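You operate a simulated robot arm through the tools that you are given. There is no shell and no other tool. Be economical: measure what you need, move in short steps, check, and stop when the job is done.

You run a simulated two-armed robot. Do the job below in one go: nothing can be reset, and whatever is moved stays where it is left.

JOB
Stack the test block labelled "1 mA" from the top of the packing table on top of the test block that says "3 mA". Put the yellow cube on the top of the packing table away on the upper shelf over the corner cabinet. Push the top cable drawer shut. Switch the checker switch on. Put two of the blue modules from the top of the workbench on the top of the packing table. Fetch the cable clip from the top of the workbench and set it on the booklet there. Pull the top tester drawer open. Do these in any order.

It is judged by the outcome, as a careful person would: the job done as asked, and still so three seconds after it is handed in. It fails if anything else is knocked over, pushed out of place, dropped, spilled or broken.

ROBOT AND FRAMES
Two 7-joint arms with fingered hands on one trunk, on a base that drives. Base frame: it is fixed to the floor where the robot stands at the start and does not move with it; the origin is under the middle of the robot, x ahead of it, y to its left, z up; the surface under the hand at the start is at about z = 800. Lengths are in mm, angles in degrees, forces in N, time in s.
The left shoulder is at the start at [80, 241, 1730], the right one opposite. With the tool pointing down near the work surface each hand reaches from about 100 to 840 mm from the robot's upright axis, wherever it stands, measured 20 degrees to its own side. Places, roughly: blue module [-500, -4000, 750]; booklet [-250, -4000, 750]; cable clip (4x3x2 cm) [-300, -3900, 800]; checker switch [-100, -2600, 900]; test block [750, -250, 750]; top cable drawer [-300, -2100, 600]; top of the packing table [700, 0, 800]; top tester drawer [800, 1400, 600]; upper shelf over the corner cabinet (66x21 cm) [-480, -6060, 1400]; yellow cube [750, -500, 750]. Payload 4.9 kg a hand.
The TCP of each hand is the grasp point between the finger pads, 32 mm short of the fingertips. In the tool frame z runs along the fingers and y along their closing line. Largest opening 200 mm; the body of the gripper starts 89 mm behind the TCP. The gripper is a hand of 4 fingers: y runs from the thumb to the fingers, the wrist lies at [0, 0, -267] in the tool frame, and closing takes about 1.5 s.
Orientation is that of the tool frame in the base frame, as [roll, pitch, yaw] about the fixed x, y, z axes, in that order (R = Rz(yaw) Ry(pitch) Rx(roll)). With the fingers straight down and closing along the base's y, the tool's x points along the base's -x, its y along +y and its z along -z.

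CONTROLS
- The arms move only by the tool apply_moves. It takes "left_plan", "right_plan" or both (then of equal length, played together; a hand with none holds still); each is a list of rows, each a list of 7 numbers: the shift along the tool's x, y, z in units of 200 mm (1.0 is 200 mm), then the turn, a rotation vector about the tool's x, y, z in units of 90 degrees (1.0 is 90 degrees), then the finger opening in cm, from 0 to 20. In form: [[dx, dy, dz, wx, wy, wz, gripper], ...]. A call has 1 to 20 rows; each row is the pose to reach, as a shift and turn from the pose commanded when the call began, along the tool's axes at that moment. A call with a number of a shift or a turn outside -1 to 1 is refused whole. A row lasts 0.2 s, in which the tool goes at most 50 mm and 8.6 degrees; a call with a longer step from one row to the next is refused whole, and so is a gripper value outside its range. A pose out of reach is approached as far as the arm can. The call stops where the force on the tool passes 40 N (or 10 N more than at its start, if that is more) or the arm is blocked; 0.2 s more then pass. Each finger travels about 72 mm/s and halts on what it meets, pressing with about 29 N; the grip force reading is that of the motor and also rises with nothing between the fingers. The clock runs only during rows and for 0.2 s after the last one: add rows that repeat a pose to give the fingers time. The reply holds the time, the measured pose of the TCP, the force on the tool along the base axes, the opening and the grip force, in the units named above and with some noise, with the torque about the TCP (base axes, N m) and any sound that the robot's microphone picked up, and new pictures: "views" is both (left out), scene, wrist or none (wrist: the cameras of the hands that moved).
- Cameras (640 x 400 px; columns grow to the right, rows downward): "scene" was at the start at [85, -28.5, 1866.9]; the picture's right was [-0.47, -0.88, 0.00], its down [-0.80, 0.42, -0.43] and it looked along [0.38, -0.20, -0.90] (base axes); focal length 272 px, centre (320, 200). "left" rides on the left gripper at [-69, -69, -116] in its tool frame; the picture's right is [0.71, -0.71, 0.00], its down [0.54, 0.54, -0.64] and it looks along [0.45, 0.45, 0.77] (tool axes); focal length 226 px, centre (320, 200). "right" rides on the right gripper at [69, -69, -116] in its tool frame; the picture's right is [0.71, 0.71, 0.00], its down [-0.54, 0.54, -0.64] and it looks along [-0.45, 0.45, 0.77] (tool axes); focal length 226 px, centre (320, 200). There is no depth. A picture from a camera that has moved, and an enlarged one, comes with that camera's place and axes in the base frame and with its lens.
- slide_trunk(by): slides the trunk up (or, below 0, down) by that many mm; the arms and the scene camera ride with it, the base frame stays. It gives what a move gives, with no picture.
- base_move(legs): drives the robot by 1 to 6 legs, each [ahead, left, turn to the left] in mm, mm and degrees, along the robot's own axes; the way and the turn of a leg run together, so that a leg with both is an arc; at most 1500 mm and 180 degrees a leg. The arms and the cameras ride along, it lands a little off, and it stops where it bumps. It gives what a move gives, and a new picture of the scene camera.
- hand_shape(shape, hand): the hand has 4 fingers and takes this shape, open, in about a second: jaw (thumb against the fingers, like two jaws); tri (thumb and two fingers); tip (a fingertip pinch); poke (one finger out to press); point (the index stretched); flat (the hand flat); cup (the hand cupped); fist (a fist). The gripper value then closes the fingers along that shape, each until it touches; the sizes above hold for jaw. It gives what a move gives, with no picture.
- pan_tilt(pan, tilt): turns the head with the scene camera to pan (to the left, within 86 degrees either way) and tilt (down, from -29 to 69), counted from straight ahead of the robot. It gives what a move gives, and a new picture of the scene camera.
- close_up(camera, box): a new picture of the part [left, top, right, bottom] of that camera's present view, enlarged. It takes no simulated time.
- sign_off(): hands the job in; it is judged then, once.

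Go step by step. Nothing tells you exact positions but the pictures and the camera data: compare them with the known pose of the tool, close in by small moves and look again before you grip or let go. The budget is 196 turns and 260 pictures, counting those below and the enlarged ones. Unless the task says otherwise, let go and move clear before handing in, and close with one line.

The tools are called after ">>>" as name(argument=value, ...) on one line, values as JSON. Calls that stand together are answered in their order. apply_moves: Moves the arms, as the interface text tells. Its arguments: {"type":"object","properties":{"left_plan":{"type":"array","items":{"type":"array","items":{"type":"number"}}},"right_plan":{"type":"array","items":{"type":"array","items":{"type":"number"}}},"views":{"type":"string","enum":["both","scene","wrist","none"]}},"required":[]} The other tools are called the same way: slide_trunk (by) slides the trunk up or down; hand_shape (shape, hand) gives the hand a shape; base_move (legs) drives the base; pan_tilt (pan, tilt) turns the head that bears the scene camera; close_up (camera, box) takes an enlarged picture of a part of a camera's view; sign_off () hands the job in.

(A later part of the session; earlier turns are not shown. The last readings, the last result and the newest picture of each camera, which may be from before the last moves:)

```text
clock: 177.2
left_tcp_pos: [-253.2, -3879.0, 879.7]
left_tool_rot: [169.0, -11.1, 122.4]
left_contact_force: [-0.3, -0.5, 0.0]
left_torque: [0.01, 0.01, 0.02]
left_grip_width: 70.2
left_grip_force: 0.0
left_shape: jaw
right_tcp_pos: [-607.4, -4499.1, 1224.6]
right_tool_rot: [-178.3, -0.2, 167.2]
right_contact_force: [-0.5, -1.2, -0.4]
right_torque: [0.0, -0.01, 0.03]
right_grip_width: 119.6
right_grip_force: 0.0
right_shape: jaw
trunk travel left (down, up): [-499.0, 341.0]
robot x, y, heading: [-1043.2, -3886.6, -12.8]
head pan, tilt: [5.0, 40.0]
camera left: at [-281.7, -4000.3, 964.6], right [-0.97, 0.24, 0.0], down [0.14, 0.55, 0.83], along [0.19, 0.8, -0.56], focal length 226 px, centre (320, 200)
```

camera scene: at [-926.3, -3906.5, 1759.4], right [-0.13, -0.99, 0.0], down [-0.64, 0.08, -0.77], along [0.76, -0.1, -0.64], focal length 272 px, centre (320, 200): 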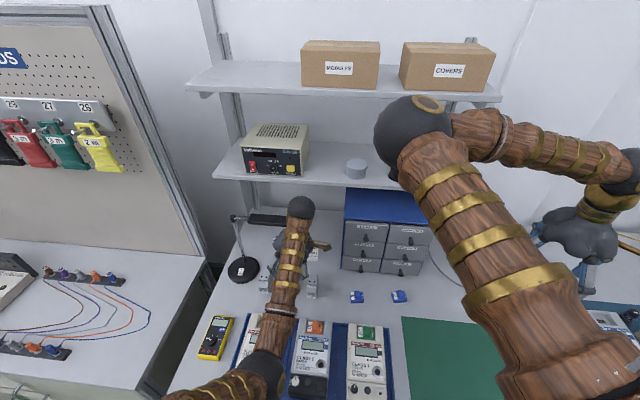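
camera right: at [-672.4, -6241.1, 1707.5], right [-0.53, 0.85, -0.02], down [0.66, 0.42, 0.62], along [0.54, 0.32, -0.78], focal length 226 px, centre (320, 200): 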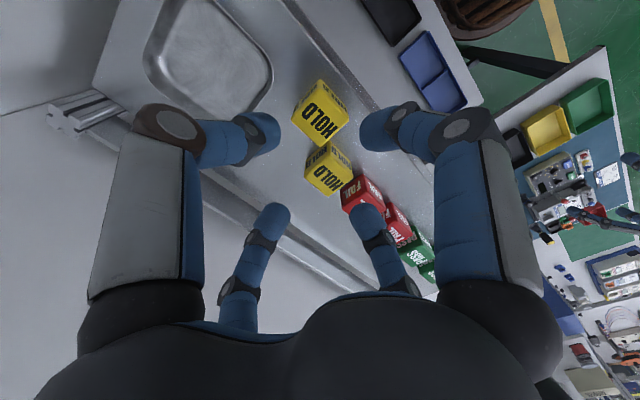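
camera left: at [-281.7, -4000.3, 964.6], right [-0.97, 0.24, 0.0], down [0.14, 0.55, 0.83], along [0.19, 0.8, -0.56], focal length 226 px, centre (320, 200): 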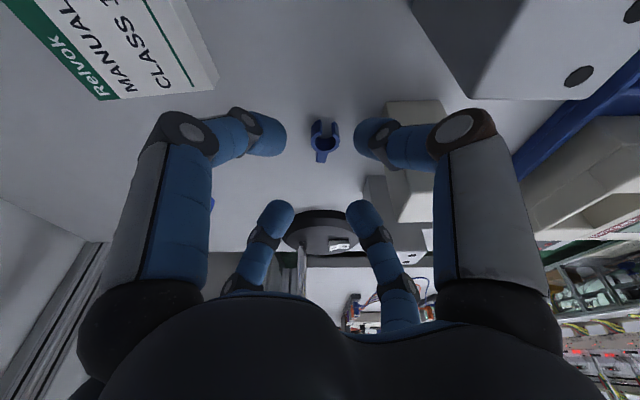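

>>> apply_moves(left_plan=[[-0.012, -0.012, 0.06, 0, 0, 0, 7], [-0.024, -0.024, 0.12, 0, 0, 0, 7], [-0.034, -0.033, 0.165, 0, 0, 0, 7], [-0.034, -0.033, 0.165, 0, 0, 0, 7]], views="wrist")

```text
clock: 178.2
left_tcp_pos: [-253.4, -3879.7, 845.6]
left_tool_rot: [169.1, -11.1, 122.3]
left_contact_force: [0.1, 0.1, 0.1]
left_torque: [0.02, 0.01, -0.03]
left_grip_width: 70.4
left_grip_force: 0.0
left_shape: jaw
right_tcp_pos: [-607.7, -4502.1, 1225.1]
right_tool_rot: [-178.2, -0.2, 167.2]
right_contact_force: [1.0, -0.4, 0.1]
right_torque: [0.0, 0.0, 0.0]
right_grip_width: 119.4
right_grip_force: 0.0
right_shape: jaw
trunk travel left (down, up): [-499.0, 341.0]
robot x, y, heading: [-1039.8, -3889.3, -12.4]
head pan, tilt: [5.0, 40.0]
camera left: at [-281.8, -4000.9, 930.2], right [-0.97, 0.24, 0.0], down [0.14, 0.55, 0.83], along [0.19, 0.8, -0.56], focal length 226 px, centre (320, 200)
```

left: 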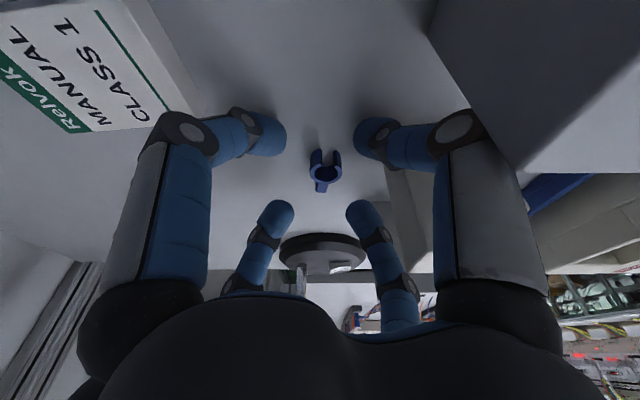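

The clip is centred among the four fingers. Closing.

>>> apply_moves(left_plan=[[0, 0, 0, 0, 0, 0, 5.5], [0, 0, 0, 0, 0, 0, 4], [0, 0, 0, 0, 0, 0, 3], [0, 0, 0, 0, 0, 0, 2], [0, 0, 0, 0, 0, 0, 1.5], [0, 0, 0, 0, 0, 0, 1.5], [0, 0, 0, 0, 0, 0, 1.5]], views="wrist")

```text
clock: 179.8
left_tcp_pos: [-252.7, -3880.2, 844.8]
left_tool_rot: [169.0, -11.1, 122.3]
left_contact_force: [0.6, -0.6, 1.0]
left_torque: [-0.01, 0.02, -0.02]
left_grip_width: 14.9
left_grip_force: 0.1
left_shape: jaw
right_tcp_pos: [-606.7, -4501.1, 1224.6]
right_tool_rot: [-178.2, -0.2, 167.1]
right_contact_force: [0.4, -0.2, -0.8]
right_torque: [-0.01, -0.02, 0.02]
right_grip_width: 119.5
right_grip_force: 0.1
right_shape: jaw
trunk travel left (down, up): [-499.0, 341.0]
robot x, y, heading: [-1038.9, -3895.7, -12.4]
head pan, tilt: [5.0, 40.0]
camera left: at [-282.0, -4000.9, 930.3], right [-0.97, 0.24, 0.0], down [0.14, 0.55, 0.83], along [0.19, 0.8, -0.56], focal length 226 px, centre (320, 200)
```

left: 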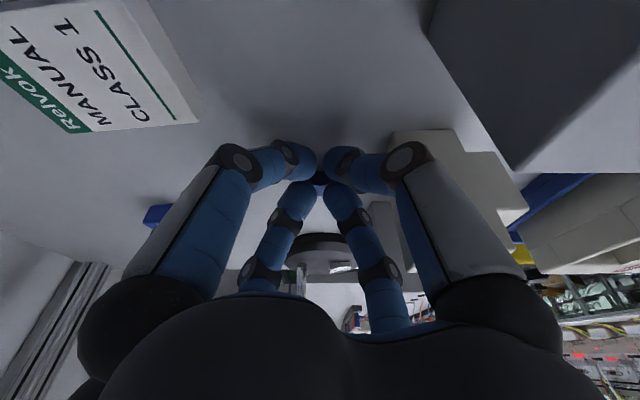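

>>> close_up(camera="left", box=[250, 110, 400, 230])

```text
3.33 times, centred on (325, 170) of left
camera zoom: at [-282.0, -4000.9, 930.3], right [-0.97, 0.24, 0.0], down [0.14, 0.55, 0.83], along [0.19, 0.8, -0.56], focal length 754 px, centre (303, 300)
```

zoom: 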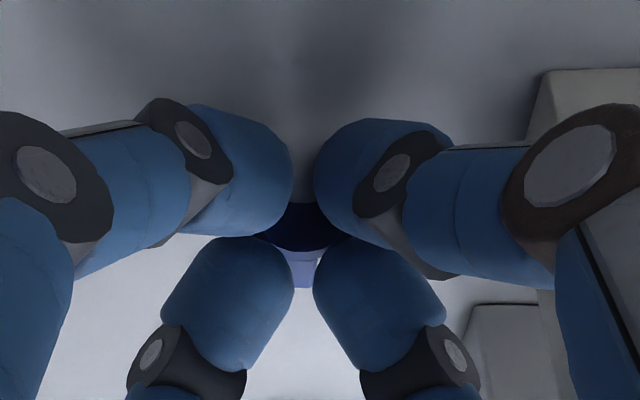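

The fingertips closed above the clip; reopen, go ~15 mm lower (watching force), and close again.

>>> apply_moves(left_plan=[[0, 0, 0, 0, 0, 0, 3.5], [0, 0, 0, 0, 0, 0, 6], [0, 0, 0, 0, 0, 0, 6.5], [-0.005, -0.005, 0.025, 0, 0, 0, 6.5], [-0.01, -0.01, 0.05, 0, 0, 0, 6.5], [-0.015, -0.015, 0.075, 0, 0, 0, 6.5], [-0.015, -0.015, 0.075, 0, 0, 0, 6.5]], views="wrist")

```text
clock: 181.4
left_tcp_pos: [-251.3, -3880.3, 836.1]
left_tool_rot: [168.6, -10.7, 122.2]
left_contact_force: [-10.2, -0.6, 32.4]
left_torque: [-0.56, 0.96, -0.15]
left_grip_width: 66.1
left_grip_force: 0.1
left_shape: jaw
right_tcp_pos: [-610.6, -4500.7, 1226.4]
right_tool_rot: [-178.3, -0.1, 167.1]
right_contact_force: [-0.5, -0.2, 0.2]
right_torque: [0.0, 0.07, -0.04]
right_grip_width: 119.6
right_grip_force: 0.0
right_shape: jaw
trunk travel left (down, up): [-499.0, 341.0]
robot x, y, heading: [-1037.2, -3885.2, -12.7]
head pan, tilt: [5.0, 40.0]
stopped in row 7 (left hand): the force on the tool passed its limit at 42 N (the readings are from after the stop); the commanded pose is now the measured one
camera left: at [-281.1, -4002.5, 922.2], right [-0.97, 0.24, -0.01], down [0.13, 0.55, 0.82], along [0.2, 0.8, -0.57], focal length 226 px, centre (320, 200)
```

left: 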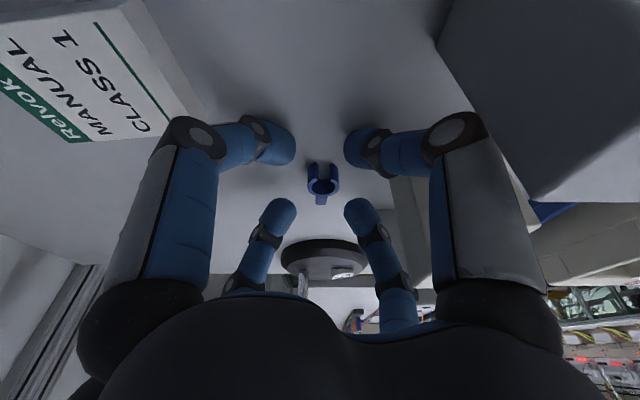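

Tips already touch the bench when open; they rise as they curl. I'll reduce the lean to ~9°, narrow to 48 mm, then descend to contact before closing.

>>> apply_moves(left_plan=[[0.009, 0.009, -0.02, 0.027, -0.028, 0, 6], [0.018, 0.018, -0.02, 0.054, -0.056, 0, 5], [0.018, 0.018, -0.02, 0.054, -0.056, 0, 4.8], [0.015, 0.015, 0.01, 0.054, -0.056, 0, 4.8], [0.01, 0.01, 0.04, 0.054, -0.056, 0, 4.8], [0.005, 0.005, 0.07, 0.054, -0.056, 0, 4.8], [0.0, 0.0, 0.1, 0.054, -0.056, 0, 4.8]], views="wrist")

```text
clock: 182.8
left_tcp_pos: [-245.1, -3890.8, 831.1]
left_tool_rot: [173.2, -5.0, 120.5]
left_contact_force: [-8.5, -3.6, 34.6]
left_torque: [-0.49, 0.71, -0.07]
left_grip_width: 43.6
left_grip_force: 11.3
left_shape: jaw
right_tcp_pos: [-613.9, -4503.5, 1225.2]
right_tool_rot: [-178.3, -0.2, 167.0]
right_contact_force: [0.3, 0.6, -0.1]
right_torque: [-0.08, 0.09, 0.01]
right_grip_width: 119.4
right_grip_force: 0.0
right_shape: jaw
trunk travel left (down, up): [-499.0, 341.0]
robot x, y, heading: [-1040.1, -3892.6, -12.6]
head pan, tilt: [5.0, 40.0]
stopped in row 7 (left hand): the force on the tool passed its limit at 48 N (the readings are from after the stop); the commanded pose is now the measured one
camera left: at [-276.8, -3999.0, 930.7], right [-0.97, 0.26, -0.02], down [0.15, 0.64, 0.75], along [0.21, 0.72, -0.66], focal length 226 px, centre (320, 200)
```

left: 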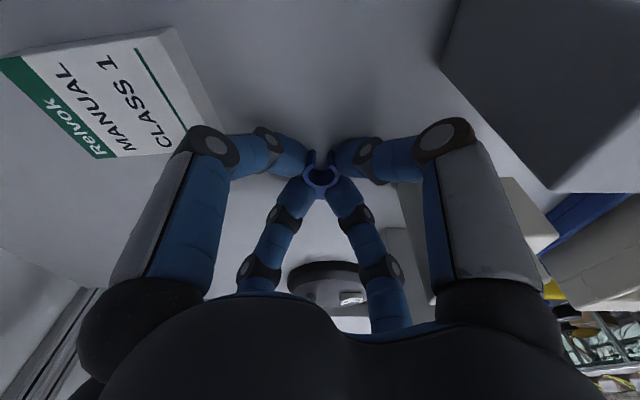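

The fingers now surround and touch the clip. Close to grip.

>>> apply_moves(left_plan=[[0, 0, -0.01, 0, 0, 0, 3.5], [0, 0, -0.01, 0, 0, 0, 2], [0, 0, -0.01, 0, 0, 0, 1], [0, 0, -0.01, 0, 0, 0, 1], [0, 0, -0.01, 0, 0, 0, 1]], views="wrist")

```text
clock: 184.1
left_tcp_pos: [-246.9, -3889.1, 829.0]
left_tool_rot: [173.2, -5.5, 120.9]
left_contact_force: [1.2, -8.3, 25.1]
left_torque: [-0.45, 0.26, 0.12]
left_grip_width: 40.7
left_grip_force: 28.9
left_shape: jaw
right_tcp_pos: [-613.3, -4506.8, 1223.7]
right_tool_rot: [-178.5, -0.1, 167.1]
right_contact_force: [0.0, -0.1, -0.6]
right_torque: [-0.01, 0.03, 0.0]
right_grip_width: 119.5
right_grip_force: 0.0
right_shape: jaw
trunk travel left (down, up): [-499.0, 341.0]
robot x, y, heading: [-1047.1, -3887.3, -12.4]
head pan, tilt: [5.0, 40.0]
camera left: at [-277.5, -3997.5, 929.1], right [-0.97, 0.25, -0.02], down [0.15, 0.64, 0.75], along [0.2, 0.73, -0.66], focal length 226 px, centre (320, 200)
```

left: 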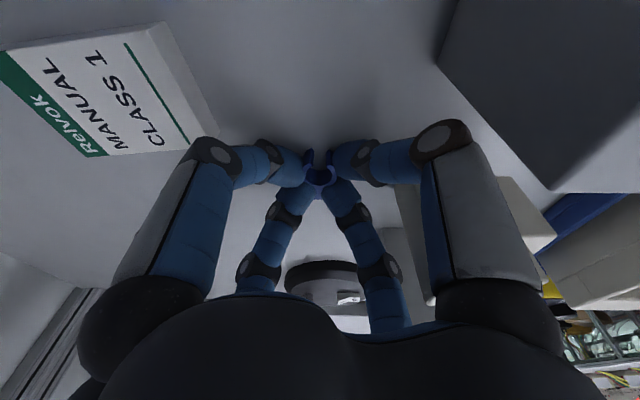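

Gripped firmly. Lift 50 mm and check.

>>> apply_moves(left_plan=[[0.006, 0.007, -0.06, 0, 0, 0, 1], [0.012, 0.015, -0.12, 0, 0, 0, 1], [0.018, 0.022, -0.18, 0, 0, 0, 1], [0.024, 0.029, -0.245, 0, 0, 0, 1]], views="wrist")

```text
clock: 185.1
left_tcp_pos: [-245.2, -3887.6, 881.6]
left_tool_rot: [173.1, -5.3, 121.0]
left_contact_force: [-0.6, -0.2, 0.4]
left_torque: [0.03, -0.01, 0.02]
left_grip_width: 38.7
left_grip_force: 28.9
left_shape: jaw
right_tcp_pos: [-611.1, -4505.8, 1223.8]
right_tool_rot: [-178.4, -0.2, 167.1]
right_contact_force: [0.0, -1.2, -0.1]
right_torque: [0.03, 0.02, 0.02]
right_grip_width: 119.6
right_grip_force: 0.1
right_shape: jaw
trunk travel left (down, up): [-499.0, 341.0]
robot x, y, heading: [-1043.3, -3888.8, -12.6]
head pan, tilt: [5.0, 40.0]
camera left: at [-275.2, -3997.5, 981.0], right [-0.97, 0.25, -0.02], down [0.15, 0.64, 0.75], along [0.2, 0.72, -0.66], focal length 226 px, centre (320, 200)
```

left: 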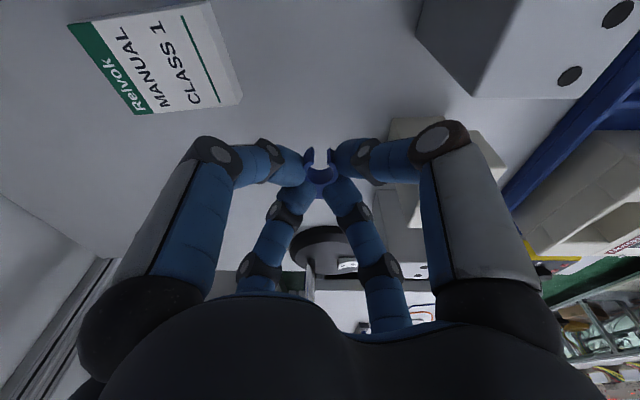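

The clip is held. The booklet's centre is near (-147,-3972). I'll slide right and up, then tilt the hand back toward me 25° so the wrist stays clear of the shelf.

>>> apply_moves(left_plan=[[-0.07, -0.063, -0.09, 0, 0, 0, 1], [-0.14, -0.126, -0.18, 0, 0, 0, 1], [-0.21, -0.19, -0.27, 0, 0, 0, 1], [-0.21, -0.19, -0.27, -0.06, -0.056, -0.012, 1], [-0.21, -0.19, -0.27, -0.12, -0.112, -0.024, 1], [-0.21, -0.19, -0.27, -0.17, -0.16, -0.034, 1], [-0.21, -0.19, -0.27, -0.2, -0.188, -0.041, 1]], views="wrist")

```text
clock: 186.7
left_tcp_pos: [-259.7, -3945.3, 920.8]
left_tool_rot: [155.3, 11.9, 120.1]
left_contact_force: [-0.9, -0.3, 0.0]
left_torque: [-0.03, 0.02, 0.0]
left_grip_width: 38.6
left_grip_force: 29.1
left_shape: jaw
right_tcp_pos: [-610.1, -4502.2, 1225.2]
right_tool_rot: [-178.2, -0.2, 167.0]
right_contact_force: [-0.5, 0.3, -0.4]
right_torque: [-0.02, -0.01, 0.01]
right_grip_width: 119.3
right_grip_force: 0.0
right_shape: jaw
trunk travel left (down, up): [-499.0, 341.0]
robot x, y, heading: [-1040.8, -3887.4, -12.6]
head pan, tilt: [5.0, 40.0]
camera left: at [-329.4, -4045.6, 1009.6], right [-0.87, 0.23, -0.44], down [-0.16, 0.71, 0.68], along [0.47, 0.66, -0.59], focal length 226 px, centre (320, 200)
```

left: 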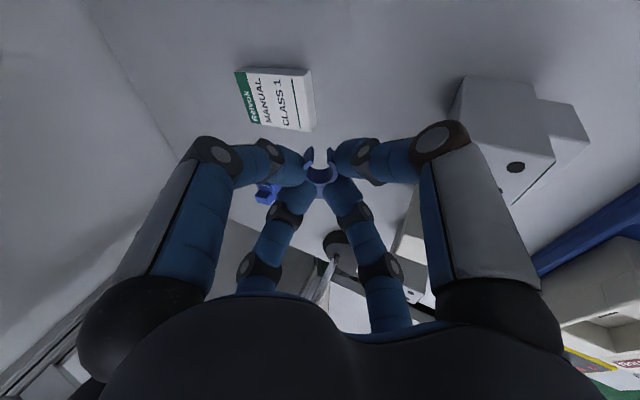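

>>> apply_moves(left_plan=[[-0.08, 0.06, 0.1, 0, 0, 0, 1], [-0.16, 0.12, 0.2, 0, 0, 0, 1], [-0.25, 0.18, 0.3, 0, 0, 0, 1], [-0.344, 0.239, 0.415, 0, 0, 0, 1], [-0.344, 0.239, 0.415, 0.05, 0.049, 0.01, 1], [-0.344, 0.239, 0.415, 0.103, 0.098, 0.021, 1], [-0.344, 0.239, 0.415, 0.103, 0.098, 0.021, 1]], views="wrist")

```text
clock: 187.5
left_tcp_pos: [-184.3, -3959.9, 896.7]
left_tool_rot: [155.4, 11.4, 119.6]
left_contact_force: [-0.1, -0.5, 0.3]
left_torque: [-0.03, -0.02, -0.03]
left_grip_width: 39.0
left_grip_force: 29.2
left_shape: jaw
right_tcp_pos: [-611.7, -4499.6, 1225.8]
right_tool_rot: [-178.2, -0.1, 167.2]
right_contact_force: [0.1, -0.1, 1.2]
right_torque: [-0.02, -0.07, 0.01]
right_grip_width: 119.4
right_grip_force: 0.1
right_shape: jaw
trunk travel left (down, up): [-499.0, 341.0]
robot x, y, heading: [-1039.9, -3888.0, -12.6]
head pan, tilt: [5.0, 40.0]
stopped in row 4 (left hand): the force on the tool passed its limit at 233 N (the readings are from after the stop); the commanded pose is now the measured one
camera left: at [-254.7, -4059.3, 985.0], right [-0.87, 0.24, -0.43], down [-0.14, 0.71, 0.69], along [0.47, 0.66, -0.59], focal length 226 px, centre (320, 200)
```

left: 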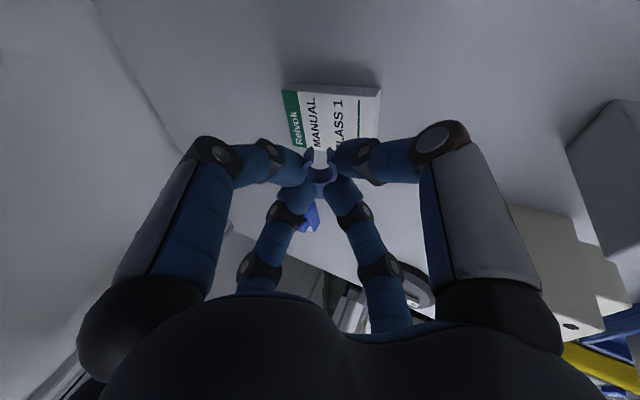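

A hard contact – check what the hand hit.

>>> close_up(camera="scene", box=[200, 130, 420, 310])

```text
2.22 times, centred on (310, 220) of scene
camera zoom: at [-932.6, -3903.2, 1759.8], right [-0.13, -0.99, 0.0], down [-0.64, 0.08, -0.77], along [0.76, -0.1, -0.64], focal length 604 px, centre (342, 156)
```

zoom: 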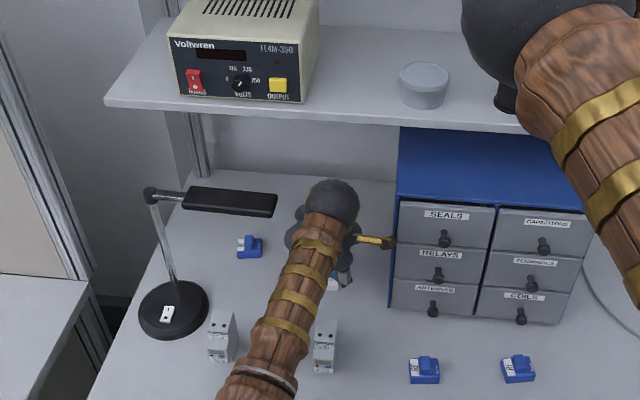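

The wrist lever struck the drawer cabinet's corner (cabinet looks unmoved). Back off to the left, then twist the hand 50° about its own axis so the lever points away.

>>> apply_moves(left_plan=[[0.16, 0.06, -0.066, 0, 0, 0, 1], [0.16, 0.06, -0.066, 0, 0, -0.09, 1], [0.16, 0.06, -0.066, 0, 0, -0.18, 1], [0.16, 0.06, -0.066, 0, 0, -0.27, 1], [0.16, 0.06, -0.066, 0, 0, -0.36, 1], [0.16, 0.06, -0.066, 0, 0, -0.45, 1], [0.16, 0.06, -0.066, 0, 0, -0.54, 1]], views="both")

```text
clock: 189.1
left_tcp_pos: [-192.8, -3930.0, 904.6]
left_tool_rot: [172.2, 25.7, 168.8]
left_contact_force: [0.0, 0.2, -0.2]
left_torque: [-0.05, -0.03, -0.01]
left_grip_width: 38.7
left_grip_force: 29.0
left_shape: jaw
right_tcp_pos: [-609.6, -4501.4, 1223.5]
right_tool_rot: [-178.2, -0.4, 167.2]
right_contact_force: [0.7, -0.2, 0.8]
right_torque: [0.03, 0.0, -0.01]
right_grip_width: 119.6
right_grip_force: 0.1
right_shape: jaw
trunk travel left (down, up): [-499.0, 341.0]
robot x, y, heading: [-1042.6, -3889.8, -12.5]
head pan, tilt: [5.0, 40.0]
camera scene: at [-927.0, -3906.6, 1759.4], right [-0.13, -0.99, 0.0], down [-0.64, 0.08, -0.77], along [0.76, -0.1, -0.64], focal length 272 px, centre (320, 200)
camera left: at [-193.6, -4014.5, 1029.2], right [-0.72, -0.57, -0.39], down [-0.69, 0.59, 0.41], along [0.0, 0.57, -0.82], focal length 226 px, centre (320, 200)
```

scene: 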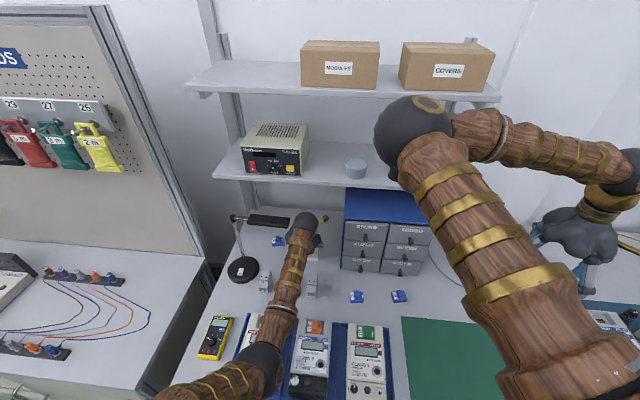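
left: 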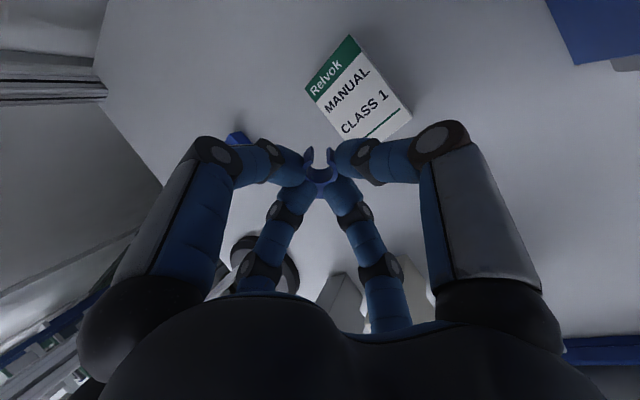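

Lever is now clear. Move over the booklet centre (-150,-3973), lowering to z≈862.

>>> apply_moves(left_plan=[[-0.07, -0.08, 0.03, 0, 0, 0, 1], [-0.14, -0.16, 0.06, 0, 0, 0, 1], [-0.2, -0.196, 0.08, 0, 0, 0, 1], [-0.16, -0.21, 0.17, 0, 0, 0, 1], [-0.114, -0.22, 0.266, 0, 0, 0, 1], [-0.114, -0.22, 0.266, 0, 0, 0, 1]], views="wrist")

```text
clock: 190.5
left_tcp_pos: [-155.9, -3974.3, 863.0]
left_tool_rot: [172.2, 25.7, 168.7]
left_contact_force: [-0.4, 0.1, -0.4]
left_torque: [-0.01, 0.03, -0.01]
left_grip_width: 38.8
left_grip_force: 28.5
left_shape: jaw
right_tcp_pos: [-609.9, -4501.5, 1224.3]
right_tool_rot: [-178.1, -0.2, 167.2]
right_contact_force: [-0.6, -0.4, -0.3]
right_torque: [0.02, -0.02, 0.03]
right_grip_width: 119.4
right_grip_force: 0.1
right_shape: jaw
trunk travel left (down, up): [-499.0, 341.0]
robot x, y, heading: [-1042.6, -3887.8, -12.7]
head pan, tilt: [5.0, 40.0]
camera left: at [-155.0, -4058.1, 986.9], right [-0.72, -0.57, -0.4], down [-0.69, 0.59, 0.41], along [0.0, 0.57, -0.82], focal length 226 px, centre (320, 200)
```

left: 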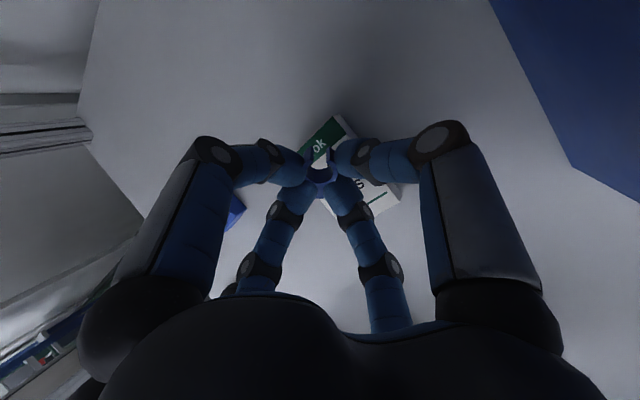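

Over the booklet. Reduce the tilt by 14° and look.

>>> apply_moves(left_plan=[[0, 0, 0, 0, 0.05, 0, 1], [0, 0, 0, 0, 0.1, 0, 1], [0, 0, 0, 0, 0.15, 0, 1], [0, 0, 0, 0, 0.15, 0, 1]], views="none")

>>> close_up(camera="left", box=[220, 80, 440, 260])

```text
clock: 191.5
left_tcp_pos: [-154.0, -3973.6, 861.7]
left_tool_rot: [172.7, 12.3, 170.6]
left_contact_force: [0.2, 1.2, -0.1]
left_torque: [-0.02, 0.0, 0.01]
left_grip_width: 38.5
left_grip_force: 28.8
left_shape: jaw
right_tcp_pos: [-608.3, -4502.8, 1225.5]
right_tool_rot: [-178.2, -0.3, 167.2]
right_contact_force: [-0.3, 1.3, 0.5]
right_torque: [0.03, 0.0, -0.01]
right_grip_width: 119.5
right_grip_force: 0.0
right_shape: jaw
trunk travel left (down, up): [-499.0, 341.0]
robot x, y, heading: [-1039.2, -3888.8, -12.5]
head pan, tilt: [5.0, 40.0]
```

```text
2.22 times, centred on (330, 170) of left
camera zoom: at [-124.3, -4061.7, 979.7], right [-0.78, -0.58, -0.24], down [-0.6, 0.56, 0.58], along [-0.2, 0.59, -0.78], focal length 502 px, centre (298, 267)
```

zoom: 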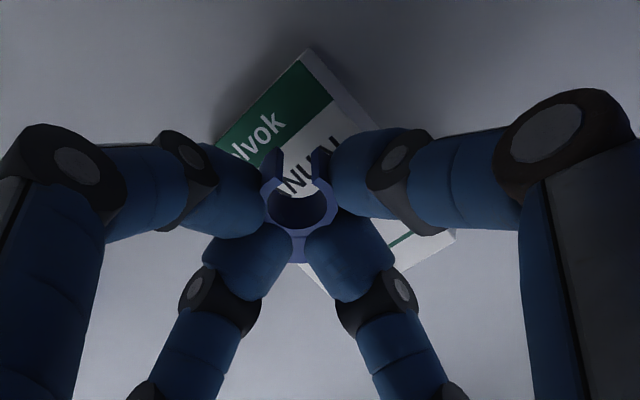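

Slight shift of 8 mm toward me needed, then descend to contact.

>>> apply_moves(left_plan=[[0.04, 0, 0, 0, 0, 0, 1], [0.046, -0.004, 0.03, 0, 0, 0, 1], [0.052, -0.007, 0.055, 0, 0, 0, 1], [0.059, -0.011, 0.08, 0, 0, 0, 1], [0.062, -0.014, 0.1, 0, 0, 0, 1]], views="none")

>>> close_up(camera="left", box=[220, 80, 440, 260])

```text
clock: 192.7
left_tcp_pos: [-162.0, -3972.7, 847.0]
left_tool_rot: [172.7, 13.0, 170.5]
left_contact_force: [-0.7, -1.4, 34.6]
left_torque: [-0.44, 0.1, 0.01]
left_grip_width: 39.5
left_grip_force: 28.9
left_shape: jaw
right_tcp_pos: [-612.3, -4501.5, 1226.4]
right_tool_rot: [-178.2, 0.0, 167.3]
right_contact_force: [-0.7, 0.6, 0.2]
right_torque: [-0.03, 0.02, 0.01]
right_grip_width: 119.6
right_grip_force: 0.1
right_shape: jaw
trunk travel left (down, up): [-499.0, 341.0]
robot x, y, heading: [-1043.7, -3887.7, -12.6]
head pan, tilt: [5.0, 40.0]
```

```text
2.22 times, centred on (330, 170) of left
camera zoom: at [-132.9, -4061.6, 965.9], right [-0.77, -0.58, -0.25], down [-0.6, 0.56, 0.57], along [-0.19, 0.59, -0.79], focal length 502 px, centre (298, 267)
```

zoom: 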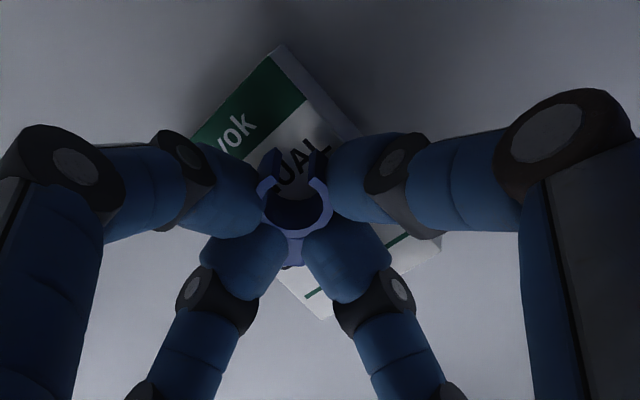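

In contact on the booklet centre. Open gradually while rising (tips swing down as they open).

>>> apply_moves(left_plan=[[0, 0, -0.01, 0, 0, 0, 4.2], [0, 0, -0.025, 0, 0, 0, 4.8], [0.0, 0, -0.05, 0, 0, 0, 5.5], [0.0, 0, -0.08, 0, 0, 0, 6.5], [0, 0, -0.11, 0, 0, 0, 7], [0.0, 0, -0.2, 0, 0, 0, 7]], views="none")

>>> close_up(camera="left", box=[220, 60, 440, 240])

```text
clock: 194.1
left_tcp_pos: [-174.6, -3976.2, 877.2]
left_tool_rot: [172.7, 12.3, 170.6]
left_contact_force: [0.4, -0.6, 0.4]
left_torque: [0.0, -0.01, -0.02]
left_grip_width: 69.5
left_grip_force: 0.1
left_shape: jaw
right_tcp_pos: [-608.6, -4501.7, 1224.7]
right_tool_rot: [-178.2, -0.1, 167.1]
right_contact_force: [0.0, -0.8, 0.3]
right_torque: [0.02, -0.03, 0.02]
right_grip_width: 119.5
right_grip_force: 0.1
right_shape: jaw
trunk travel left (down, up): [-499.0, 341.0]
robot x, y, heading: [-1040.4, -3886.9, -12.9]
head pan, tilt: [5.0, 40.0]
```

```text
2.22 times, centred on (330, 150) of left
camera zoom: at [-142.8, -4064.3, 994.9], right [-0.78, -0.58, -0.24], down [-0.6, 0.56, 0.58], along [-0.2, 0.59, -0.78], focal length 502 px, centre (298, 311)
```

zoom: 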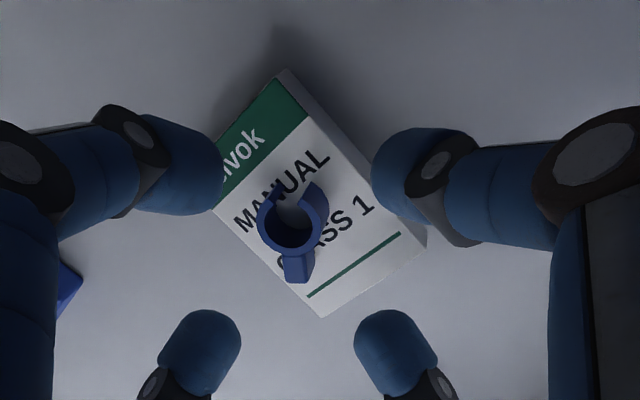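

The clip sits on the booklet. Retreat the left hand back and up.

>>> apply_moves(left_plan=[[0.1, 0.016, -0.07, 0, 0, 0, 7], [0.2, 0.032, -0.14, 0, 0, 0, 7], [0.305, 0.048, -0.22, 0, 0, 0, 7], [0.4, 0.06, -0.38, 0, 0, 0, 7], [0.5, 0.07, -0.55, 0, 0, 0, 7], [0.65, 0.08, -0.7, 0, 0, 0, 7], [0.8, 0.09, -0.85, 0, 0, 0, 7]], views="scene")

```text
clock: 195.7
left_tcp_pos: [-362.5, -3948.2, 1009.8]
left_tool_rot: [172.7, 12.4, 170.5]
left_contact_force: [-0.3, 0.3, -0.2]
left_torque: [-0.04, 0.01, -0.02]
left_grip_width: 69.9
left_grip_force: 0.0
left_shape: jaw
right_tcp_pos: [-610.6, -4501.5, 1225.5]
right_tool_rot: [-178.2, -0.2, 167.2]
right_contact_force: [-1.3, -0.1, 1.2]
right_torque: [0.03, 0.0, -0.02]
right_grip_width: 119.3
right_grip_force: 0.1
right_shape: jaw
trunk travel left (down, up): [-499.0, 341.0]
robot x, y, heading: [-1037.4, -3889.0, -12.7]
head pan, tilt: [5.0, 40.0]
camera scene: at [-928.9, -3906.2, 1759.6], right [-0.13, -0.99, 0.0], down [-0.64, 0.08, -0.77], along [0.76, -0.1, -0.64], focal length 272 px, centre (320, 200)
```

scene: 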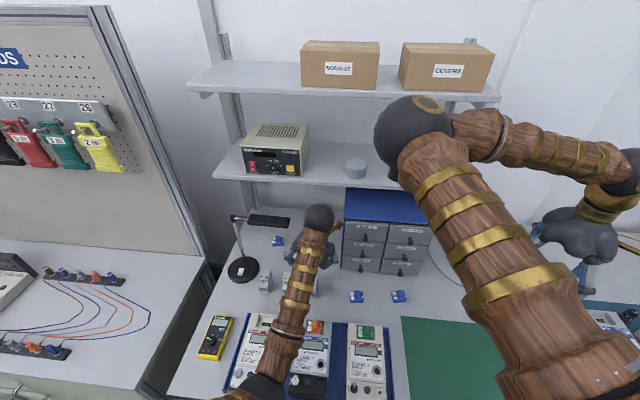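

Next, blue module B at about (-397,-4120) with the left hand: level the hand and move above it.

>>> apply_moves(left_plan=[[0.01, -0.2, -0.02, 0.04, 0.07, 0.02, 9], [0.02, -0.4, -0.04, 0.08, 0.138, 0.039, 10], [0.03, -0.62, -0.06, 0.08, 0.138, 0.039, 11], [0.036, -0.84, -0.07, 0.08, 0.138, 0.039, 11], [0.036, -0.866, -0.07, 0.08, 0.138, 0.039, 11]], views="wrist")

```text
clock: 196.9
left_tcp_pos: [-396.5, -4116.5, 1000.3]
left_tool_rot: [179.6, -0.4, 168.0]
left_contact_force: [1.1, 6.4, 0.3]
left_torque: [-0.25, 0.01, 0.61]
left_grip_width: 109.7
left_grip_force: 0.0
left_shape: jaw
right_tcp_pos: [-609.0, -4500.9, 1225.8]
right_tool_rot: [-178.2, -0.2, 167.2]
right_contact_force: [0.2, 0.8, 0.4]
right_torque: [0.01, 0.01, -0.04]
right_grip_width: 119.4
right_grip_force: 0.0
right_shape: jaw
trunk travel left (down, up): [-499.0, 341.0]
robot x, y, heading: [-1042.0, -3891.8, -12.5]
head pan, tilt: [5.0, 40.0]
camera left: at [-342.9, -4197.8, 1116.2], right [-0.84, -0.55, 0.0], down [-0.42, 0.64, 0.65], along [-0.35, 0.54, -0.76], focal length 226 px, centre (320, 200)
```

left: 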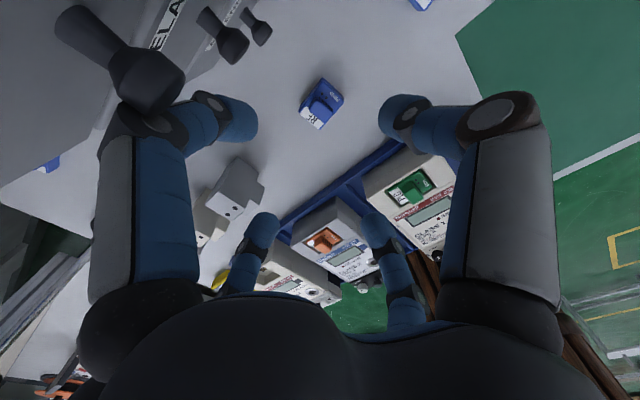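

Light contact with a cabinet drawer knob. Back off 30 mm, and twist 45° so nothing reaches the cabinet.

>>> apply_moves(left_plan=[[0.15, 0.08, 0, 0, 0, 0, 10], [0.2, 0.08, 0, 0, 0, 0.09, 9], [0.2, 0.06, 0, 0, 0, 0.18, 8], [0.2, 0.04, 0, 0, 0, 0.27, 8], [0.2, 0.02, 0, 0, 0, 0.36, 8], [0.2, 0, 0, 0, 0, 0.45, 8], [0.2, 0, 0, 0, 0, 0.5, 8]], views="both")

```text
clock: 198.5
left_tcp_pos: [-434.5, -4110.8, 1001.9]
left_tool_rot: [179.9, -0.4, 122.8]
left_contact_force: [-1.1, -0.5, 0.0]
left_torque: [0.0, 0.02, 0.02]
left_grip_width: 80.4
left_grip_force: 0.0
left_shape: jaw
right_tcp_pos: [-607.8, -4500.9, 1224.4]
right_tool_rot: [-178.2, -0.3, 167.2]
right_contact_force: [-0.1, 0.0, -0.5]
right_torque: [-0.04, -0.02, -0.03]
right_grip_width: 119.5
right_grip_force: 0.1
right_shape: jaw
trunk travel left (down, up): [-499.0, 341.0]
robot x, y, heading: [-1041.3, -3890.0, -12.7]
head pan, tilt: [5.0, 40.0]
camera scene: at [-926.9, -3906.7, 1759.4], right [-0.13, -0.99, 0.0], down [-0.64, 0.08, -0.77], along [0.76, -0.1, -0.64], focal length 272 px, centre (320, 200)
camera left: at [-455.1, -4205.7, 1116.2], right [-0.98, 0.21, 0.01], down [0.16, 0.74, 0.65], along [0.13, 0.63, -0.76], focal length 226 px, centre (320, 200)
```

scene: 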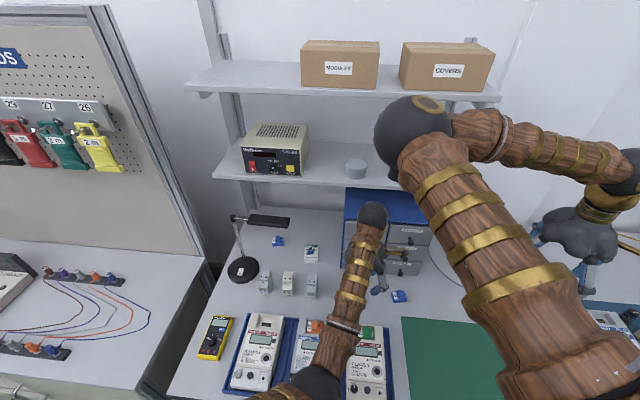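
left: 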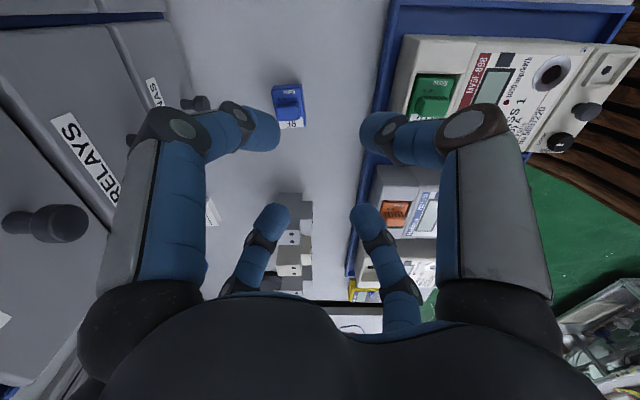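

Try twisting a further 45° so the fingers align with the module's faces.

>>> apply_moves(left_plan=[[0, 0, 0, 0, 0, 0.09, 8], [0, 0, 0, 0, 0, 0.18, 8], [0, 0, 0, 0, 0, 0.27, 8], [0, 0, 0, 0, 0, 0.36, 8], [0, 0, 0, 0, 0, 0.42, 8], [0, 0, 0, 0, 0, 0.42, 8]], views="wrist")

```text
clock: 199.9
left_tcp_pos: [-436.2, -4110.6, 1002.5]
left_tool_rot: [-179.8, -0.5, 85.0]
left_contact_force: [0.8, 1.1, 0.6]
left_torque: [-0.01, 0.0, -0.02]
left_grip_width: 80.5
left_grip_force: 0.1
left_shape: jaw
right_tcp_pos: [-607.8, -4500.9, 1224.2]
right_tool_rot: [-178.2, -0.3, 167.2]
right_contact_force: [-0.4, -0.1, -0.5]
right_torque: [0.0, 0.01, -0.03]
right_grip_width: 119.7
right_grip_force: 0.0
right_shape: jaw
trunk travel left (down, up): [-499.0, 341.0]
robot x, y, heading: [-1042.1, -3889.3, -12.8]
head pan, tilt: [5.0, 40.0]
camera left: at [-509.0, -4173.4, 1117.2], right [-0.64, 0.77, 0.01], down [0.59, 0.49, 0.64], along [0.49, 0.42, -0.76], focal length 226 px, centre (320, 200)
```

left: 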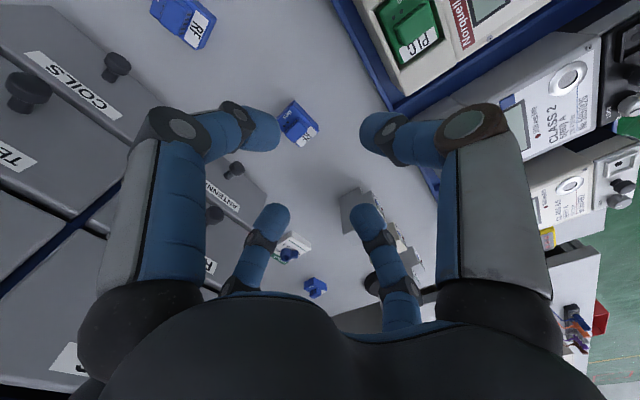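

Good alignment now. Move over the module (-402,-4121) and lower to z≈885.

>>> apply_moves(left_plan=[[-0.02, 0.1, 0.1, 0, 0, 0, 8], [-0.035, 0.175, 0.25, 0, 0, 0, 8], [-0.035, 0.175, 0.45, 0, 0, 0, 8], [-0.035, 0.175, 0.58, 0, 0, 0, 8], [-0.035, 0.175, 0.58, 0, 0, 0, 8]], views="wrist")

```text
clock: 201.1
left_tcp_pos: [-399.5, -4119.5, 884.8]
left_tool_rot: [-179.8, -0.4, 85.2]
left_contact_force: [-0.1, 0.3, 0.3]
left_torque: [0.02, 0.0, 0.02]
left_grip_width: 80.1
left_grip_force: 0.0
left_shape: jaw
right_tcp_pos: [-608.4, -4501.3, 1223.6]
right_tool_rot: [-178.2, -0.3, 167.2]
right_contact_force: [0.0, -0.5, -0.3]
right_torque: [0.02, -0.04, -0.01]
right_grip_width: 119.5
right_grip_force: 0.0
right_shape: jaw
trunk travel left (down, up): [-499.0, 341.0]
robot x, y, heading: [-1037.9, -3890.4, -12.7]
head pan, tilt: [5.0, 40.0]
camera left: at [-473.9, -4182.1, 1000.5], right [-0.64, 0.76, 0.01], down [0.59, 0.49, 0.64], along [0.49, 0.42, -0.76], focal length 226 px, centre (320, 200)
```

left: 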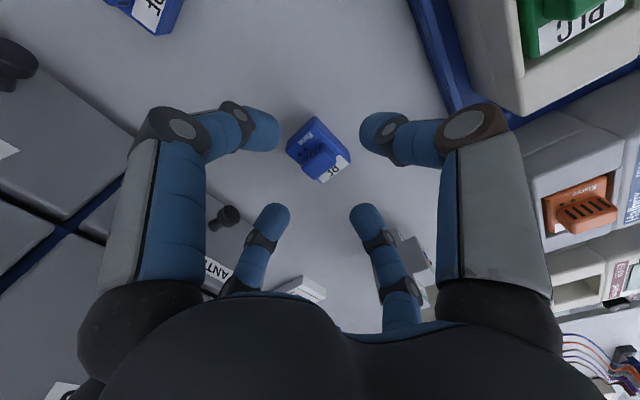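

Centred. Descend and grip.

>>> apply_moves(left_plan=[[0, 0, 0.1, 0, 0, 0, 8], [0, 0, 0.18, 0, 0, 0, 8], [0, 0, 0.215, 0, 0, 0, 7], [0, 0, 0.225, 0, 0, 0, 6], [0, 0, 0.235, 0, 0, 0, 4], [0, 0, 0.235, 0, 0, 0, 2], [0, 0, 0.235, 0, 0, 0, 1.5], [0, 0, 0.235, 0, 0, 0, 1.5], [0, 0, 0.235, 0, 0, 0, 1.5]], views="wrist")

```text
clock: 203.1
left_tcp_pos: [-400.4, -4119.5, 838.9]
left_tool_rot: [-179.9, -0.4, 85.1]
left_contact_force: [1.8, -0.9, 8.0]
left_torque: [-0.03, -0.08, 0.01]
left_grip_width: 31.9
left_grip_force: 22.2
left_shape: jaw
right_tcp_pos: [-608.8, -4502.2, 1224.5]
right_tool_rot: [-178.2, -0.3, 167.1]
right_contact_force: [0.6, 0.1, -0.5]
right_torque: [0.01, -0.02, 0.01]
right_grip_width: 119.4
right_grip_force: 0.1
right_shape: jaw
trunk travel left (down, up): [-499.0, 341.0]
robot x, y, heading: [-1039.6, -3888.8, -12.9]
head pan, tilt: [5.0, 40.0]
camera left: at [-475.3, -4181.3, 953.7], right [-0.64, 0.76, 0.01], down [0.59, 0.49, 0.64], along [0.49, 0.42, -0.76], focal length 226 px, centre (320, 200)
```

left: 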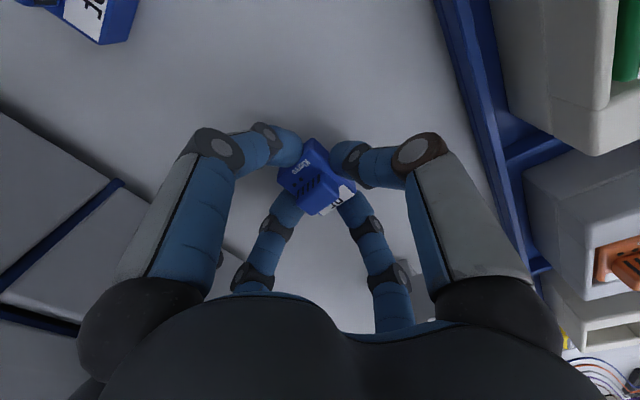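

Module gripped at 32 mm. Let it settle, then lift.

>>> apply_moves(left_plan=[[0, 0, 0, 0, 0, 0, 1.5], [0, 0, 0, 0, 0, 0, 1.5], [0, 0, -0.1, 0, 0, 0, 1.5], [0, 0, -0.25, 0, 0, 0, 1.5], [0, 0, -0.4, 0, 0, 0, 1.5], [0, -0.1, -0.6, 0, 0, 0, 1.5], [0, -0.2, -0.8, 0, 0, 0, 1.5]], views="wrist")

```text
clock: 204.7
left_tcp_pos: [-436.0, -4114.0, 1002.4]
left_tool_rot: [179.6, -1.1, 85.2]
left_contact_force: [-2.3, 3.2, -7.3]
left_torque: [-0.35, -0.18, 0.0]
left_grip_width: 31.7
left_grip_force: 22.1
left_shape: jaw
right_tcp_pos: [-609.8, -4502.2, 1224.1]
right_tool_rot: [-178.4, -0.2, 167.2]
right_contact_force: [0.6, 0.1, -0.5]
right_torque: [0.04, -0.01, 0.0]
right_grip_width: 119.5
right_grip_force: 0.0
right_shape: jaw
trunk travel left (down, up): [-499.0, 341.0]
robot x, y, heading: [-1042.8, -3892.9, -12.7]
head pan, tilt: [5.0, 40.0]
camera left: at [-510.2, -4177.1, 1116.3], right [-0.64, 0.76, 0.01], down [0.58, 0.48, 0.66], along [0.5, 0.43, -0.75], focal length 226 px, centre (320, 200)
```

left: 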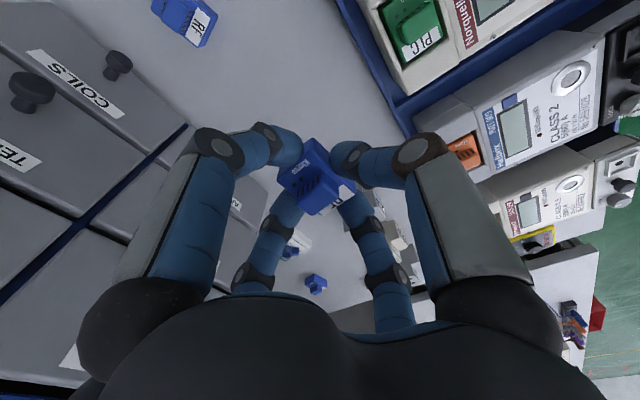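

Held. Draw the left hand back and left to clear space for the right hand.

>>> apply_moves(left_plan=[[0.12, -0.1, 0, 0, 0, 0, 1.5], [0.26, -0.2, 0, 0, 0, 0, 1.5], [0.4, -0.3, 0, 0, 0, 0, 1.5], [0.56, -0.43, 0, 0, 0, 0, 1.5], [0.75, -0.55, 0, 0, 0, 0, 1.5], [0.9, -0.7, -0.05, 0, 0, 0, 1.5]], views="none")

>>> apply_moves(right_plan=[[-0.1, 0.2, 0, 0, 0, 0, 12], [-0.2, 0.4, 0, 0, 0, 0, 12], [-0.3, 0.6, 0.05, 0, 0, 0, 12], [-0.4, 0.8, 0.15, 0, 0, 0, 11], [-0.5, 0.98, 0.25, 0, 0, 0, 10]], views="both")

```text
clock: 206.1
left_tcp_pos: [-566.2, -3924.0, 1009.8]
left_tool_rot: [-179.8, -0.4, 85.1]
left_contact_force: [-0.5, -0.1, -0.4]
left_torque: [-0.01, -0.02, -0.05]
left_grip_width: 32.0
left_grip_force: 21.8
left_shape: jaw
right_tcp_pos: [-610.5, -4502.0, 1225.0]
right_tool_rot: [-178.2, -0.1, 167.1]
right_contact_force: [0.5, -0.2, 0.2]
right_torque: [-0.04, -0.02, -0.04]
right_grip_width: 119.5
right_grip_force: 0.1
right_shape: jaw
trunk travel left (down, up): [-499.0, 341.0]
robot x, y, heading: [-1041.8, -3888.9, -12.7]
head pan, tilt: [5.0, 40.0]
```

```text
clock: 207.3
left_tcp_pos: [-563.1, -3923.2, 1008.3]
left_tool_rot: [-179.7, -0.3, 85.1]
left_contact_force: [0.6, 0.9, -0.7]
left_torque: [0.0, 0.01, 0.0]
left_grip_width: 32.1
left_grip_force: 22.3
left_shape: jaw
right_tcp_pos: [-465.4, -4330.8, 1167.5]
right_tool_rot: [-178.2, -0.3, 167.1]
right_contact_force: [0.9, 0.3, -0.2]
right_torque: [0.0, 0.02, -0.03]
right_grip_width: 100.6
right_grip_force: 0.0
right_shape: jaw
trunk travel left (down, up): [-499.0, 341.0]
robot x, y, heading: [-1041.6, -3890.6, -12.7]
head pan, tilt: [5.0, 40.0]
camera scene: at [-926.1, -3904.7, 1759.5], right [-0.13, -0.99, 0.0], down [-0.64, 0.08, -0.77], along [0.76, -0.1, -0.64], focal length 272 px, centre (320, 200)
camera right: at [-547.7, -4377.8, 1286.1], right [-0.53, 0.85, -0.02], down [0.66, 0.43, 0.62], along [0.54, 0.32, -0.78], focal length 226 px, centre (320, 200)
```

scene: 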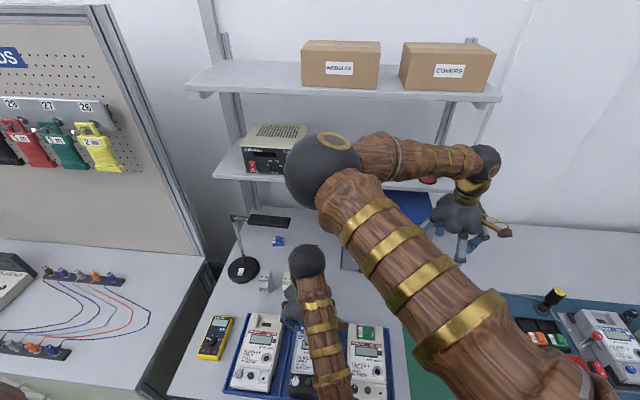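
right: 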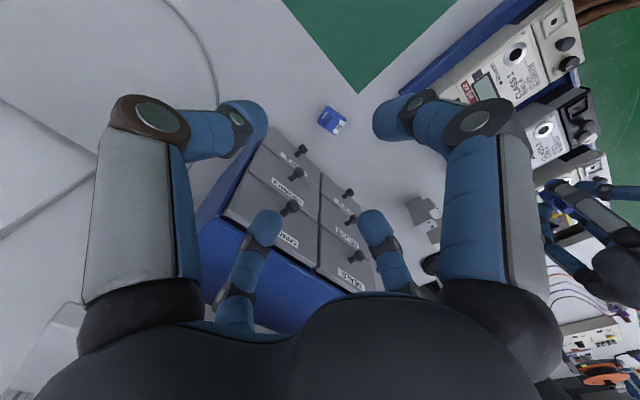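

>>> apply_moves(right_plan=[[-0.08, 0.15, 0.1, 0, 0, 0, 9], [-0.17, 0.3, 0.25, 0, 0, 0, 8], [-0.17, 0.31, 0.45, 0, 0, 0, 8], [-0.17, 0.31, 0.65, 0, 0, 0, 8], [-0.17, 0.31, 0.85, 0, 0, 0, 8], [-0.17, 0.31, 0.98, 0, 0, 0, 8]], views="wrist")

```text
clock: 208.5
left_tcp_pos: [-569.0, -3923.3, 1012.2]
left_tool_rot: [179.9, -0.3, 85.0]
left_contact_force: [-0.3, 0.0, -1.1]
left_torque: [0.03, 0.01, -0.01]
left_grip_width: 31.9
left_grip_force: 21.6
left_shape: jaw
right_tcp_pos: [-431.9, -4287.3, 1019.0]
right_tool_rot: [-178.2, -0.2, 166.8]
right_contact_force: [-25.3, 7.2, 23.9]
right_torque: [-0.58, -2.5, 0.08]
right_grip_width: 77.9
right_grip_force: 0.1
right_shape: jaw
trunk travel left (down, up): [-499.0, 341.0]
robot x, y, heading: [-1039.6, -3888.8, -12.4]
head pan, tilt: [5.0, 40.0]
stopped in row 5 (right hand): the force on the tool passed its limit at 106 N (the readings are from after the stop); the commanded pose is now the measured one
camera right: at [-512.9, -4333.5, 1137.6], right [-0.53, 0.85, -0.02], down [0.66, 0.42, 0.62], along [0.54, 0.32, -0.78], focal length 226 px, centre (320, 200)
```

right: 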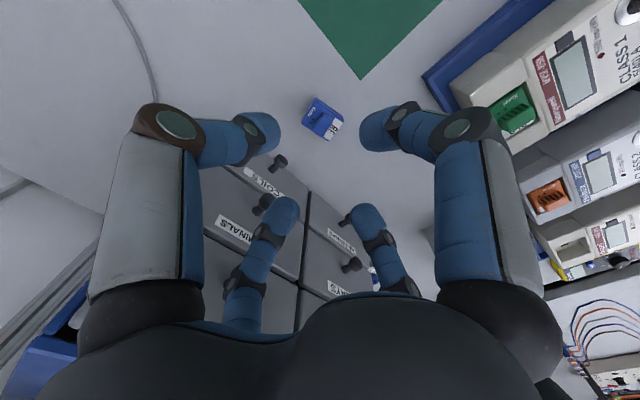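

A finger knuckle met a drawer knob. Back off, tilt the hand 15° toward me, and come in that way.

>>> apply_moves(right_plan=[[0.12, 0, -0.05, 0, 0, 0, 8], [0.25, 0, -0.05, 0, -0.06, 0, 8], [0.25, 0.02, -0.05, 0, -0.12, 0, 8], [0.25, 0.05, -0.05, 0.02, -0.17, 0, 8], [0.25, 0.05, -0.05, 0.02, -0.17, 0, 8]], views="scene")

```text
clock: 209.7
left_tcp_pos: [-565.9, -3925.3, 1010.2]
left_tool_rot: [-179.8, -0.4, 85.1]
left_contact_force: [-0.7, 0.6, -0.5]
left_torque: [0.0, 0.02, -0.01]
left_grip_width: 32.0
left_grip_force: 21.8
left_shape: jaw
right_tcp_pos: [-472.8, -4268.9, 1024.6]
right_tool_rot: [-176.2, 15.0, 167.7]
right_contact_force: [-0.9, 0.3, 1.2]
right_torque: [-0.03, -0.01, 0.05]
right_grip_width: 80.4
right_grip_force: 0.1
right_shape: jaw
trunk travel left (down, up): [-499.0, 341.0]
robot x, y, heading: [-1038.9, -3889.9, -12.7]
head pan, tilt: [5.0, 40.0]
camera scene: at [-928.4, -3906.6, 1759.6], right [-0.13, -0.99, 0.0], down [-0.64, 0.09, -0.77], along [0.76, -0.1, -0.64], focal length 272 px, centre (320, 200)
```

scene: 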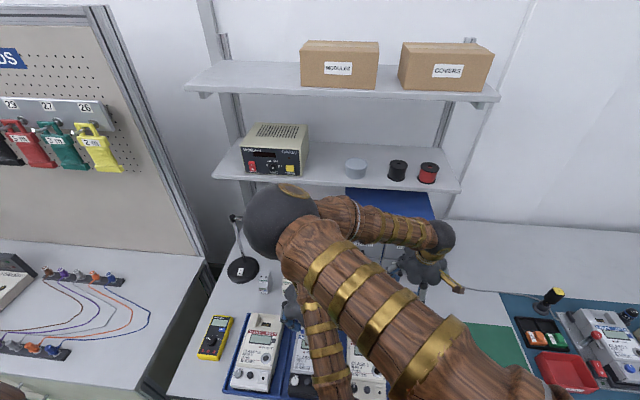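

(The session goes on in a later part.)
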